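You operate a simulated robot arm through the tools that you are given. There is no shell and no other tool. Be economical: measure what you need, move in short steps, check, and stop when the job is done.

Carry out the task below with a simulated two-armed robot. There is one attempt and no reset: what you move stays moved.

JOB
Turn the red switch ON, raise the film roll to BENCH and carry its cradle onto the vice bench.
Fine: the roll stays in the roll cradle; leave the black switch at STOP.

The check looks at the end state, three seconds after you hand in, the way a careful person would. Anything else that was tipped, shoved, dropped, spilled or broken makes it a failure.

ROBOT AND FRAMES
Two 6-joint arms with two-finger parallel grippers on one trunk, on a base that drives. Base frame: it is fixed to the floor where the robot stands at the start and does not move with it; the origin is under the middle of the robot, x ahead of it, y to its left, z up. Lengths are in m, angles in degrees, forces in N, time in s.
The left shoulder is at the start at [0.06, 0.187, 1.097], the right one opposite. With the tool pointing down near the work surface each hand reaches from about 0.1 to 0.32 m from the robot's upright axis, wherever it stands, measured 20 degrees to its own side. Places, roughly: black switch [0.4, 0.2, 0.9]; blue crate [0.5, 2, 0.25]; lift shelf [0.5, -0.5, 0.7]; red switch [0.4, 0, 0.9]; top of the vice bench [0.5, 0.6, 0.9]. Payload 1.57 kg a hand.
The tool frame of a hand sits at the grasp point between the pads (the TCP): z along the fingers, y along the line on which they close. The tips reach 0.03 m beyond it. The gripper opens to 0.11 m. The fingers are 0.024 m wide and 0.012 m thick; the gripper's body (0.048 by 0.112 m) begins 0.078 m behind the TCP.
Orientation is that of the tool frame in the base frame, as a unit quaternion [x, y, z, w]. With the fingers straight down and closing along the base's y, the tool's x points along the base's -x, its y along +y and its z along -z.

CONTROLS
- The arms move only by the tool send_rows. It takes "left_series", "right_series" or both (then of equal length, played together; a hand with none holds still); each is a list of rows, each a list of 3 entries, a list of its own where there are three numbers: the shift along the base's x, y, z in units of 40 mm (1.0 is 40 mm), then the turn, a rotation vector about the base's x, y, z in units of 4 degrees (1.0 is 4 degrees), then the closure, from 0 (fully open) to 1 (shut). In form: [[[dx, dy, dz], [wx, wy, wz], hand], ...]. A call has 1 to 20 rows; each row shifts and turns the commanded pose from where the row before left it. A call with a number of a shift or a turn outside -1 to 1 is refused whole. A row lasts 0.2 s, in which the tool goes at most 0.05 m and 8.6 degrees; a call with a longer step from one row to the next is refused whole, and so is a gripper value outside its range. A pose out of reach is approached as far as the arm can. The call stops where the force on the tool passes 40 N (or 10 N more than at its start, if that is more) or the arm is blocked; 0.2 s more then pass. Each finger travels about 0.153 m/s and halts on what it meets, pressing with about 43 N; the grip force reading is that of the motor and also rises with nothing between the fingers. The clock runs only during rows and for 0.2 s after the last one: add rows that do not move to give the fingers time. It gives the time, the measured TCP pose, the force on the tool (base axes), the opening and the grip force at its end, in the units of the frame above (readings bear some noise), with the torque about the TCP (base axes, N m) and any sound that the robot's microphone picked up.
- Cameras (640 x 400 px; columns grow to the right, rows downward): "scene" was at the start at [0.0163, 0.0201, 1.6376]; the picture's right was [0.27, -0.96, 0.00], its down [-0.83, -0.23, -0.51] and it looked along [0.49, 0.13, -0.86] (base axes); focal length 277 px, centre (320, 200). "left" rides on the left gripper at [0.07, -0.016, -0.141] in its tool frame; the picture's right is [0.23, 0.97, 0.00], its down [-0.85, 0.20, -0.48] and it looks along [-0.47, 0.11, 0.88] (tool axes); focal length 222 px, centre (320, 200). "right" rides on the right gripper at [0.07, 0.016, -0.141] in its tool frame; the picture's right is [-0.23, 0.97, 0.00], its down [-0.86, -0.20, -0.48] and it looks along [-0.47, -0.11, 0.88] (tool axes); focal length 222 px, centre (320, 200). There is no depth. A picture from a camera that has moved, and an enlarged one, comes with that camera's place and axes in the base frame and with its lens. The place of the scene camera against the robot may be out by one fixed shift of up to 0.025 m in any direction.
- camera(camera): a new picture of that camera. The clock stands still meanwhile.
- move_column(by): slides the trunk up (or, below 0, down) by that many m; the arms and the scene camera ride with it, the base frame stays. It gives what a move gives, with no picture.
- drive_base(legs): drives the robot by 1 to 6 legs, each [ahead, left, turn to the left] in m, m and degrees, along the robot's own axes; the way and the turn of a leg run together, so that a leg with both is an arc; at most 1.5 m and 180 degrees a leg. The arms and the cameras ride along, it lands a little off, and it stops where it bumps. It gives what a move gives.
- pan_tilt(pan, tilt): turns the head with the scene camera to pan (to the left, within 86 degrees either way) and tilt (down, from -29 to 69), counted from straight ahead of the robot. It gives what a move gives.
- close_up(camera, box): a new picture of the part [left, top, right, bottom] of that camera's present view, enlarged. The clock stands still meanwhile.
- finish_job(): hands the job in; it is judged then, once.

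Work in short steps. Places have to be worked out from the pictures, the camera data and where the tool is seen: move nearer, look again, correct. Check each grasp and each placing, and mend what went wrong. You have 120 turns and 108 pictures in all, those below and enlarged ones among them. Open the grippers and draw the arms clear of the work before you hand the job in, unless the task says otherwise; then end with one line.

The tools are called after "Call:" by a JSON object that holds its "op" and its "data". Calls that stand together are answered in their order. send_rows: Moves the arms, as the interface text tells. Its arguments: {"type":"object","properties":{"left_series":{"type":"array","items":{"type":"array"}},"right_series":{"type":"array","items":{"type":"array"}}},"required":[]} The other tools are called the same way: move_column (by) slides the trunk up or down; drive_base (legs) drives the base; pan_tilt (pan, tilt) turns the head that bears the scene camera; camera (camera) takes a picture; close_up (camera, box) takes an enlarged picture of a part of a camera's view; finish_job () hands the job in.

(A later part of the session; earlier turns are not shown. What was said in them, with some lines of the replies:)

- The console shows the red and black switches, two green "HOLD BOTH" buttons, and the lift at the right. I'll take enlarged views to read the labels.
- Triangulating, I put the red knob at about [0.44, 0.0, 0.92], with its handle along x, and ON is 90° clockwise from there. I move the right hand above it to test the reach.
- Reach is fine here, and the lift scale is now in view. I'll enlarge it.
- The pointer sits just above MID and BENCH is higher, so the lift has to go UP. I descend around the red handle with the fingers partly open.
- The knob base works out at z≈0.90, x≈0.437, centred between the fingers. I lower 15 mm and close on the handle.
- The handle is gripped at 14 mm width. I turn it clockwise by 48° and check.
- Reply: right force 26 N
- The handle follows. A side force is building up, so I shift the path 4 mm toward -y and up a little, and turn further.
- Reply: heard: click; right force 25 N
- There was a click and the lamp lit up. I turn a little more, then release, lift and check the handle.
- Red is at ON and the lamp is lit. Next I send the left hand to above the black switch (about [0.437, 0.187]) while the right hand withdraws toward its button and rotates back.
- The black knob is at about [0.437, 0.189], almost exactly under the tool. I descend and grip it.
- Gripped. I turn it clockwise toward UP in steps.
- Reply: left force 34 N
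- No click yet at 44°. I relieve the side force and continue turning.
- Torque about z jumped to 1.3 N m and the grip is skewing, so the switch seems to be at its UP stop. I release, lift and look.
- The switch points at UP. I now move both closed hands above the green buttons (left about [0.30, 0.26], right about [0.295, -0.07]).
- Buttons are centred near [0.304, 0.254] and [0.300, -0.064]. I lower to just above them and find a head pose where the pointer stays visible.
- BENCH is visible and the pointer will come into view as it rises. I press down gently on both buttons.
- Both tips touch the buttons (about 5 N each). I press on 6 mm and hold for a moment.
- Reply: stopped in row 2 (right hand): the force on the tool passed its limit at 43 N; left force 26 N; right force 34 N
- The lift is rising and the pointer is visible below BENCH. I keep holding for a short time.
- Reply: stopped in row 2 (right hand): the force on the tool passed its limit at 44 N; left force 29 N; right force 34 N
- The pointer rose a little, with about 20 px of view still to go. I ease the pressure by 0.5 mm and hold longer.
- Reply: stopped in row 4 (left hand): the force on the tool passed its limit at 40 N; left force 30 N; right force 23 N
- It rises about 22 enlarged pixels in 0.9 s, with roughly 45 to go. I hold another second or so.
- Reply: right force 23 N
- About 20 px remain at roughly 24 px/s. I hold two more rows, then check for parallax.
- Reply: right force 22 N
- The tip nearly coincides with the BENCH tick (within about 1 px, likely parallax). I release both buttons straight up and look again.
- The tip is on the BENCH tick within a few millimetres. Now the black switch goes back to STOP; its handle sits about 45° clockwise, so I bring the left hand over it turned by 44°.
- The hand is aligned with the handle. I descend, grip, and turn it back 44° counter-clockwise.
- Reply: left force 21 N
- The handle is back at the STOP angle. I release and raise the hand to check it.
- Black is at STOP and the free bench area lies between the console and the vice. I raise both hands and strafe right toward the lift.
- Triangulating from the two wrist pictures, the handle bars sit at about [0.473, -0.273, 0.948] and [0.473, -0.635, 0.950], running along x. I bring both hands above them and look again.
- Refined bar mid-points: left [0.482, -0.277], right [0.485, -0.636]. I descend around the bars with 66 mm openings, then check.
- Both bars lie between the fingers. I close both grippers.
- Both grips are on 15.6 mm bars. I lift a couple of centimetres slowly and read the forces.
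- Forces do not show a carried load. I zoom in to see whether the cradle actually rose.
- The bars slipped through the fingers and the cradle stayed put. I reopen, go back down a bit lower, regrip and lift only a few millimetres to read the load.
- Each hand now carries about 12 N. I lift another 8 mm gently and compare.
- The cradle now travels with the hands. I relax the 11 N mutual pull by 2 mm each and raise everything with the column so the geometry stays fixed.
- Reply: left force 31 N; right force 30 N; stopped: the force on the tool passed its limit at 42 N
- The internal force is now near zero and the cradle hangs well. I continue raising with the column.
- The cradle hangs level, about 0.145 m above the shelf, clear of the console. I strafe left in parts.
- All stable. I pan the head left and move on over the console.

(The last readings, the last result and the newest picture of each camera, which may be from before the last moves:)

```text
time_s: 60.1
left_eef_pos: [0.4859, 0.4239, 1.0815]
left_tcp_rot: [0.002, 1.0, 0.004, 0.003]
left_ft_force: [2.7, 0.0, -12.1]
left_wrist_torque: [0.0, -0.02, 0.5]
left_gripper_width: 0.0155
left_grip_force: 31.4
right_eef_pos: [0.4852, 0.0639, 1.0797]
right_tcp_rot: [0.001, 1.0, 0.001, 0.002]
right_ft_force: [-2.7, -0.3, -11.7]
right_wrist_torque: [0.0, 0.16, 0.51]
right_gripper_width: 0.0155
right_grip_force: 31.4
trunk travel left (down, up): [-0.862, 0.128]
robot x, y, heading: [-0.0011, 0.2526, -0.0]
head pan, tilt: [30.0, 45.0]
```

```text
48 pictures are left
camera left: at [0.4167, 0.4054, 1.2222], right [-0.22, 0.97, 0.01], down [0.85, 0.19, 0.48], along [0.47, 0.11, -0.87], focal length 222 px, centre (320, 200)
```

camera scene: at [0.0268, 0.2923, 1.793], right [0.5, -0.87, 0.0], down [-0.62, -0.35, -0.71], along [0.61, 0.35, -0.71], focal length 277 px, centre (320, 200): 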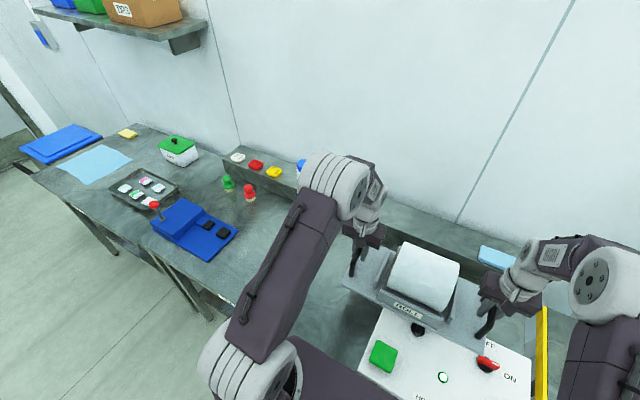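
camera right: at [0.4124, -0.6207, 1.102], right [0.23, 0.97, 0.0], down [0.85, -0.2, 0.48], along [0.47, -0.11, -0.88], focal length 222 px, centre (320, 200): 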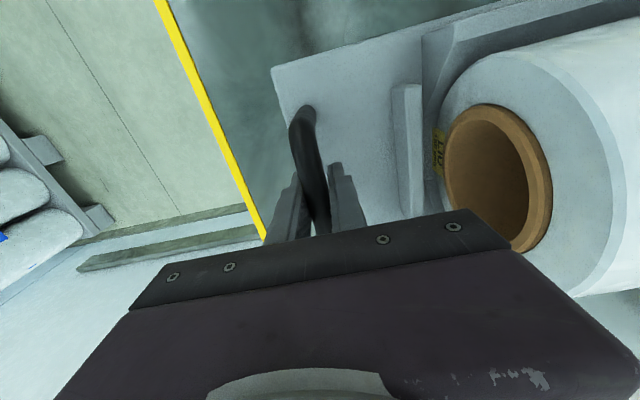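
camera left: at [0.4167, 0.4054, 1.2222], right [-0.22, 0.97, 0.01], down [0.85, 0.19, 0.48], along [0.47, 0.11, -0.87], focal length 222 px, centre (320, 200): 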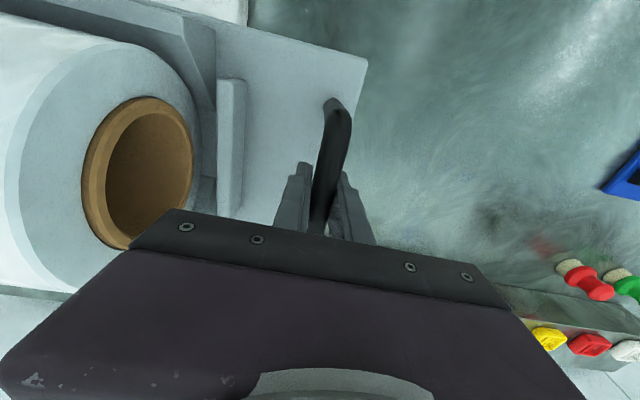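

The free patch runs from the console edge (y≈0.335) to the vice (y≈0.89). I drive 0.355 m further to centre the cradle at y≈0.60.

Call:
{"op": "drive_base", "data": {"legs": [[0, 0.355, 0]]}}

Call:
{"op": "pan_tilt", "data": {"pan": 0, "tilt": 50}}

Call:
{"op": "camera", "data": {"camera": "scene"}}

Call:
{"op": "camera", "data": {"camera": "left"}}

Call:
{"op": "camera", "data": {"camera": "right"}}

```text
time_s: 62.4
left_eef_pos: [0.4887, 0.7744, 1.083]
left_tcp_rot: [0.002, 1.0, 0.004, 0.003]
left_ft_force: [3.5, 0.8, -11.9]
left_wrist_torque: [-0.01, 0.17, 0.52]
left_gripper_width: 0.0155
left_grip_force: 31.2
right_eef_pos: [0.486, 0.4152, 1.0806]
right_tcp_rot: [0.002, 1.0, 0.002, 0.002]
right_ft_force: [-2.9, -1.1, -11.4]
right_wrist_torque: [0.07, 0.02, 0.53]
right_gripper_width: 0.0153
right_grip_force: 31.0
trunk travel left (down, up): [-0.862, 0.128]
robot x, y, heading: [0.0008, 0.6049, -0.2]
head pan, tilt: [30.0, 45.0]
```

```text
time_s: 63.3
left_eef_pos: [0.4894, 0.7776, 1.0822]
left_tcp_rot: [0.003, 1.0, 0.003, 0.002]
left_ft_force: [3.8, 0.2, -12.2]
left_wrist_torque: [-0.03, 0.13, 0.49]
left_gripper_width: 0.0156
left_grip_force: 31.5
right_eef_pos: [0.4856, 0.4176, 1.0802]
right_tcp_rot: [0.002, 1.0, 0.001, 0.002]
right_ft_force: [-2.2, 0.5, -12.0]
right_wrist_torque: [0.0, 0.09, 0.45]
right_gripper_width: 0.0154
right_grip_force: 30.8
trunk travel left (down, up): [-0.862, 0.128]
robot x, y, heading: [0.0026, 0.6031, -0.3]
head pan, tilt: [0.0, 50.0]
```

```text
47 pictures are left
camera scene: at [0.0344, 0.6071, 1.7861], right [0.0, -1.0, 0.0], down [-0.77, 0.0, -0.64], along [0.64, 0.0, -0.77], focal length 277 px, centre (320, 200)
```

scene: 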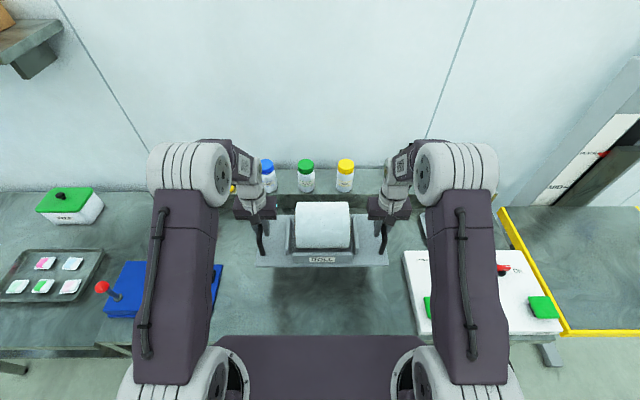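

```text
46 pictures are left
camera left: at [0.4181, 0.7593, 1.222], right [-0.22, 0.97, 0.01], down [0.85, 0.19, 0.48], along [0.47, 0.11, -0.87], focal length 222 px, centre (320, 200)
```

left: 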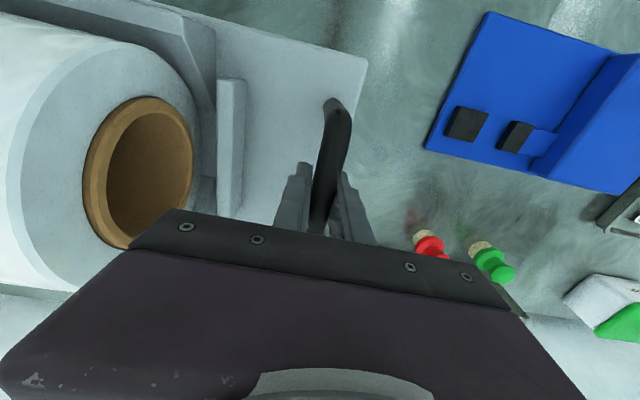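

```text
45 pictures are left
camera right: at [0.4153, 0.4344, 1.2218], right [0.23, 0.97, 0.0], down [0.85, -0.2, 0.48], along [0.47, -0.11, -0.88], focal length 222 px, centre (320, 200)
```

right: 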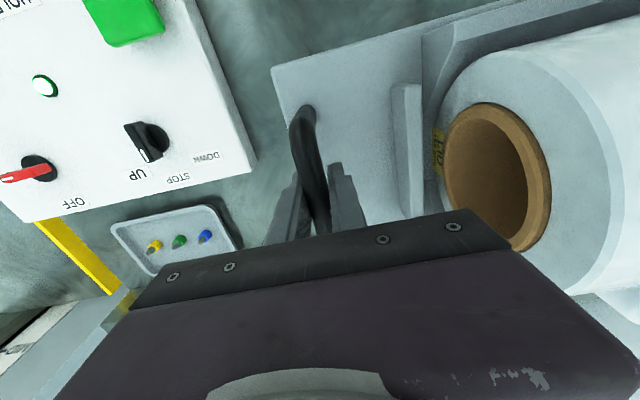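

Clearances on both sides are good: vice at y≈0.92 and console at y≈0.32. I lower with the column, most of the way first.

Call:
{"op": "move_column", "data": {"by": -0.11}}

Call:
{"op": "camera", "data": {"camera": "scene"}}

```text
time_s: 64.8
left_eef_pos: [0.4884, 0.7775, 0.9724]
left_tcp_rot: [0.003, 1.0, 0.004, 0.003]
left_ft_force: [2.7, 0.5, -12.0]
left_wrist_torque: [-0.03, -0.05, 0.52]
left_gripper_width: 0.0153
left_grip_force: 31.5
right_eef_pos: [0.487, 0.4169, 0.9703]
right_tcp_rot: [0.002, 1.0, 0.0, 0.003]
right_ft_force: [-2.8, -0.6, -11.5]
right_wrist_torque: [0.01, 0.19, 0.54]
right_gripper_width: 0.0158
right_grip_force: 31.0
trunk travel left (down, up): [-0.752, 0.238]
robot x, y, heading: [0.0051, 0.6056, -0.2]
head pan, tilt: [0.0, 50.0]
```

```text
44 pictures are left
camera scene: at [0.0339, 0.6061, 1.6761], right [0.0, -1.0, 0.0], down [-0.77, 0.0, -0.64], along [0.64, 0.0, -0.77], focal length 277 px, centre (320, 200)
```

scene: 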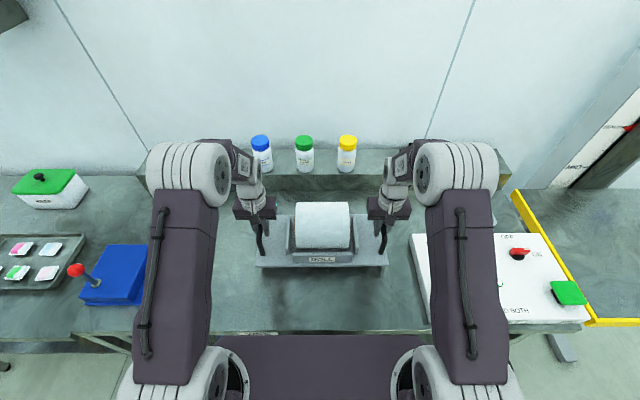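

Still hanging (12 N each). I lower in small steps until the bench takes the load.

Call:
{"op": "move_column", "data": {"by": -0.02}}

Call:
{"op": "move_column", "data": {"by": -0.01}}

Call:
{"op": "move_column", "data": {"by": -0.006}}

```text
time_s: 65.4
left_eef_pos: [0.4873, 0.7776, 0.9519]
left_tcp_rot: [0.002, 1.0, 0.004, 0.003]
left_ft_force: [1.9, 0.9, -12.5]
left_wrist_torque: [-0.02, 0.1, 0.49]
left_gripper_width: 0.0156
left_grip_force: 31.3
right_eef_pos: [0.4852, 0.4173, 0.9513]
right_tcp_rot: [0.003, 1.0, 0.001, 0.002]
right_ft_force: [-3.0, -0.2, -12.3]
right_wrist_torque: [0.02, 0.07, 0.55]
right_gripper_width: 0.0159
right_grip_force: 31.3
trunk travel left (down, up): [-0.732, 0.258]
robot x, y, heading: [0.0022, 0.6025, -0.2]
head pan, tilt: [0.0, 50.0]
```

```text
time_s: 66.0
left_eef_pos: [0.488, 0.7766, 0.9412]
left_tcp_rot: [0.003, 1.0, 0.003, 0.003]
left_ft_force: [3.8, 0.3, -12.1]
left_wrist_torque: [0.0, 0.19, 0.49]
left_gripper_width: 0.0155
left_grip_force: 31.1
right_eef_pos: [0.4862, 0.4174, 0.9402]
right_tcp_rot: [0.002, 1.0, 0.001, 0.003]
right_ft_force: [-2.2, -1.6, -12.7]
right_wrist_torque: [0.03, 0.02, 0.49]
right_gripper_width: 0.0157
right_grip_force: 31.2
trunk travel left (down, up): [-0.722, 0.268]
robot x, y, heading: [0.0007, 0.6049, -0.1]
head pan, tilt: [0.0, 50.0]
```

```text
time_s: 66.6
left_eef_pos: [0.4893, 0.7783, 0.9358]
left_tcp_rot: [0.002, 1.0, 0.003, 0.002]
left_ft_force: [2.5, -0.6, -13.5]
left_wrist_torque: [-0.03, 0.17, 0.5]
left_gripper_width: 0.0155
left_grip_force: 31.4
right_eef_pos: [0.4864, 0.4166, 0.9343]
right_tcp_rot: [0.003, 1.0, 0.001, 0.002]
right_ft_force: [-1.8, -0.1, -14.5]
right_wrist_torque: [0.04, -0.03, 0.52]
right_gripper_width: 0.0156
right_grip_force: 31.4
trunk travel left (down, up): [-0.716, 0.274]
robot x, y, heading: [0.0041, 0.605, -0.2]
head pan, tilt: [0.0, 50.0]
```

No contact yet. I continue with small steps.

Call:
{"op": "move_column", "data": {"by": -0.006}}

Call:
{"op": "move_column", "data": {"by": -0.006}}

Call:
{"op": "camera", "data": {"camera": "scene"}}

```text
time_s: 67.1
left_eef_pos: [0.4881, 0.7766, 0.9334]
left_tcp_rot: [0.003, 1.0, 0.004, 0.007]
left_ft_force: [6.2, 0.3, 13.9]
left_wrist_torque: [0.02, 0.18, 0.44]
left_gripper_width: 0.0158
left_grip_force: 31.0
right_eef_pos: [0.4851, 0.4163, 0.9321]
right_tcp_rot: [0.003, 1.0, 0.0, 0.006]
right_ft_force: [2.4, -0.4, 7.1]
right_wrist_torque: [0.02, 0.22, 0.44]
right_gripper_width: 0.0156
right_grip_force: 31.3
trunk travel left (down, up): [-0.71, 0.28]
robot x, y, heading: [0.0032, 0.6051, -0.5]
head pan, tilt: [0.0, 50.0]
```

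```text
time_s: 67.7
left_eef_pos: [0.4843, 0.7765, 0.9286]
left_tcp_rot: [0.003, 1.0, 0.004, 0.006]
left_ft_force: [7.5, 1.5, 26.4]
left_wrist_torque: [-0.02, 0.13, 0.78]
left_gripper_width: 0.0157
left_grip_force: 31.1
right_eef_pos: [0.4834, 0.416, 0.9272]
right_tcp_rot: [0.001, 1.0, 0.0, 0.008]
right_ft_force: [7.7, -1.0, 27.0]
right_wrist_torque: [0.03, 0.13, 0.77]
right_gripper_width: 0.0158
right_grip_force: 31.1
trunk travel left (down, up): [-0.704, 0.286]
robot x, y, heading: [0.0028, 0.6035, -0.2]
head pan, tilt: [0.0, 50.0]
```

```text
43 pictures are left
camera scene: at [0.0262, 0.6063, 1.6286], right [0.0, -1.0, 0.0], down [-0.76, 0.0, -0.64], along [0.64, 0.0, -0.76], focal length 277 px, centre (320, 200)
```

scene: 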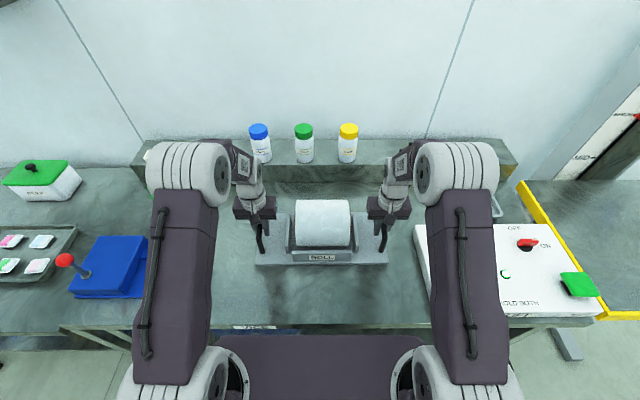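

The bench has taken the load at the same height as the shelf had, which also confirms the BENCH level. I ease up 5 mm, open the fingers and raise the hands straight up.

Call:
{"op": "move_column", "data": {"by": 0.006}}

Call:
{"op": "send_rows", "data": {"left_series": [[[0, 0, 0], [0, 0, 0], 0.6], [[0, 0, 0], [0, 0, 0], 0.6], [[0, 0, 0], [0, 0, 0], 0.6]], "right_series": [[[0, 0, 0], [0, 0, 0], 0.6], [[0, 0, 0], [0, 0, 0], 0.6], [[0, 0, 0], [0, 0, 0], 0.6]]}}

Call:
{"op": "camera", "data": {"camera": "left"}}

Call:
{"op": "camera", "data": {"camera": "right"}}

```text
time_s: 68.2
left_eef_pos: [0.4853, 0.7772, 0.9274]
left_tcp_rot: [0.003, 1.0, 0.004, -0.001]
left_ft_force: [1.1, 0.5, -11.9]
left_wrist_torque: [-0.05, 0.8, 0.32]
left_gripper_width: 0.0156
left_grip_force: 31.5
right_eef_pos: [0.4831, 0.4182, 0.9264]
right_tcp_rot: [0.002, 1.0, 0.001, 0.0]
right_ft_force: [-2.5, 0.6, -7.3]
right_wrist_torque: [0.04, -0.98, 0.35]
right_gripper_width: 0.0156
right_grip_force: 31.7
trunk travel left (down, up): [-0.71, 0.28]
robot x, y, heading: [0.0015, 0.6037, 0.1]
head pan, tilt: [0.0, 50.0]
```

```text
time_s: 69.0
left_eef_pos: [0.486, 0.7771, 0.9311]
left_tcp_rot: [0.003, 1.0, 0.002, 0.004]
left_ft_force: [-0.6, 1.0, -0.4]
left_wrist_torque: [-0.02, -0.03, -0.02]
left_gripper_width: 0.0441
left_grip_force: 0.1
right_eef_pos: [0.4826, 0.417, 0.9296]
right_tcp_rot: [0.003, 1.0, 0.0, 0.005]
right_ft_force: [-0.5, -1.1, -0.1]
right_wrist_torque: [-0.04, -0.02, 0.02]
right_gripper_width: 0.0437
right_grip_force: 0.0
trunk travel left (down, up): [-0.71, 0.28]
robot x, y, heading: [0.0031, 0.6071, -0.1]
head pan, tilt: [0.0, 50.0]
```

```text
42 pictures are left
camera left: at [0.4149, 0.7587, 1.0713], right [-0.22, 0.97, 0.01], down [0.85, 0.19, 0.49], along [0.47, 0.11, -0.87], focal length 222 px, centre (320, 200)
```

left: 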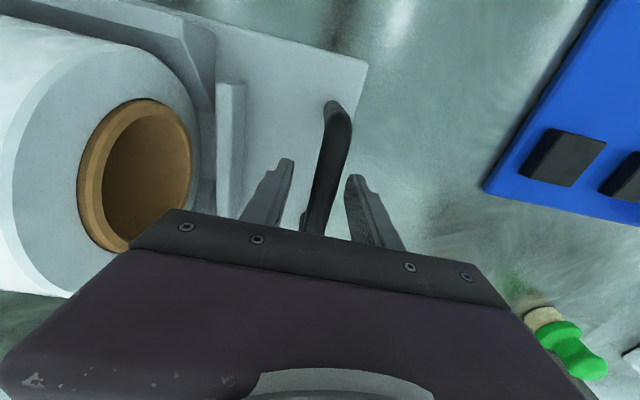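

```text
41 pictures are left
camera right: at [0.4123, 0.4338, 1.071], right [0.23, 0.97, 0.0], down [0.85, -0.2, 0.49], along [0.47, -0.11, -0.87], focal length 222 px, centre (320, 200)
```

right: 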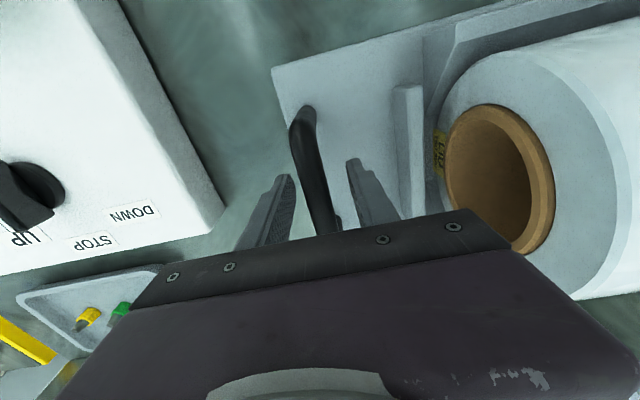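

Fingers are free of both bars and the cradle rests on the bench. I raise the hands straight up and then pull them back.

Call:
{"op": "send_rows", "data": {"left_series": [[[0, 0, 0.9], [0, 0, 0], 0.6], [[0, 0, 0.9], [0, 0, 0], 0.6], [[0, 0, 0.9], [0, 0, 0], 0.6], [[0, 0, 0.9], [0, 0, 0], 0.5], [[0, 0, 0.9], [0, 0, 0], 0.3], [[-0.6, 0, 0.7], [0, 0, 0], 0], [[-0.8, 0, 0.4], [0, 0, 0], 0], [[-0.8, 0, 0.3], [0, 0, 0], 0], [[-0.8, 0, 0], [0, 0, 0], 0]], "right_series": [[[0, 0, 0.9], [0, 0, 0], 0.6], [[0, 0, 0.9], [0, 0, 0], 0.6], [[0, 0, 0.9], [0, 0, 0], 0.6], [[0, 0, 0.9], [0, 0, 0], 0.5], [[0, 0, 0.9], [0, 0, 0], 0.3], [[-0.6, 0, 0.7], [0, 0, 0], 0], [[-0.8, 0, 0.4], [0, 0, 0], 0], [[-0.8, 0, 0.3], [0, 0, 0], 0], [[-0.8, 0, 0], [0, 0, 0], 0]]}}

Call:
{"op": "camera", "data": {"camera": "scene"}}

Call:
{"op": "camera", "data": {"camera": "right"}}

Call:
{"op": "pan_tilt", "data": {"pan": -60, "tilt": 35}}

Call:
{"op": "camera", "data": {"camera": "scene"}}

```text
time_s: 71.0
left_eef_pos: [0.362, 0.7758, 1.1675]
left_tcp_rot: [0.002, 1.0, 0.003, 0.005]
left_ft_force: [-0.2, 0.7, 0.9]
left_wrist_torque: [0.0, -0.05, -0.01]
left_gripper_width: 0.1098
left_grip_force: 0.1
right_eef_pos: [0.3611, 0.4166, 1.1676]
right_tcp_rot: [0.003, 1.0, 0.001, 0.005]
right_ft_force: [-0.3, -0.2, 0.3]
right_wrist_torque: [0.0, -0.07, -0.02]
right_gripper_width: 0.1097
right_grip_force: 0.1
trunk travel left (down, up): [-0.71, 0.28]
robot x, y, heading: [0.0015, 0.6041, -0.3]
head pan, tilt: [0.0, 50.0]
```

```text
40 pictures are left
camera scene: at [0.0259, 0.6063, 1.6342], right [0.0, -1.0, 0.0], down [-0.76, 0.0, -0.64], along [0.64, 0.0, -0.76], focal length 277 px, centre (320, 200)
```

scene: 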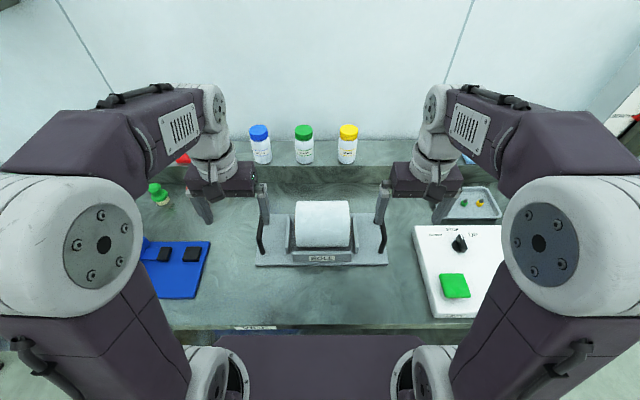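

```text
39 pictures are left
camera right: at [0.2883, 0.4345, 1.3078], right [0.23, 0.97, 0.0], down [0.85, -0.2, 0.49], along [0.48, -0.11, -0.87], focal length 222 px, centre (320, 200)
```

right: 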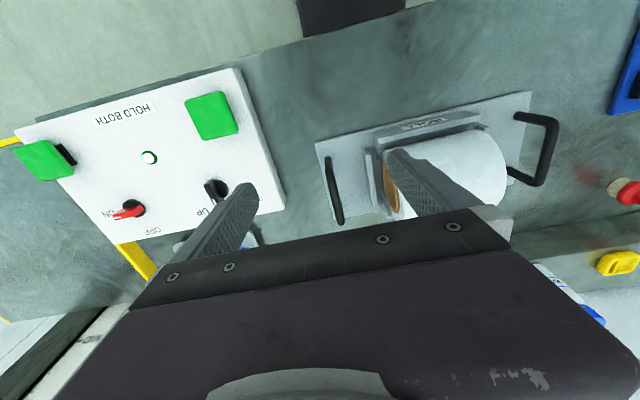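

```text
time_s: 72.3
left_eef_pos: [0.3669, 0.7757, 1.1671]
left_tcp_rot: [0.003, 1.0, 0.004, 0.004]
left_ft_force: [1.0, -0.4, -0.2]
left_wrist_torque: [0.03, -0.05, -0.03]
left_gripper_width: 0.1102
left_grip_force: 0.0
right_eef_pos: [0.3637, 0.4178, 1.1665]
right_tcp_rot: [0.003, 1.0, 0.001, 0.004]
right_ft_force: [0.0, -0.2, 0.0]
right_wrist_torque: [0.01, -0.01, 0.0]
right_gripper_width: 0.1099
right_grip_force: 0.1
trunk travel left (down, up): [-0.71, 0.28]
robot x, y, heading: [0.0039, 0.6042, -0.2]
head pan, tilt: [-60.0, 35.0]
```

```text
38 pictures are left
camera scene: at [-0.0029, 0.5302, 1.6559], right [-0.87, -0.5, 0.0], down [-0.29, 0.5, -0.82], along [0.41, -0.71, -0.57], focal length 277 px, centre (320, 200)
```

scene: 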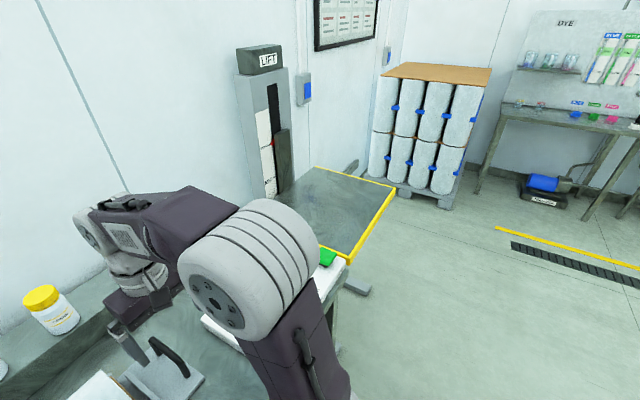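

The cradle with the roll sits on the bench, red is at ON, black is at STOP, the lift is at BENCH and the arms are open and clear. I hand it in.

Call:
{"op": "finish_job", "data": {}}

```text
The job is handed in.
```

I turned the red switch ON, raised the lift to BENCH and set the roll cradle on the vice bench with the roll still in it. The black switch is back at STOP, and both grippers are open and clear of the work.
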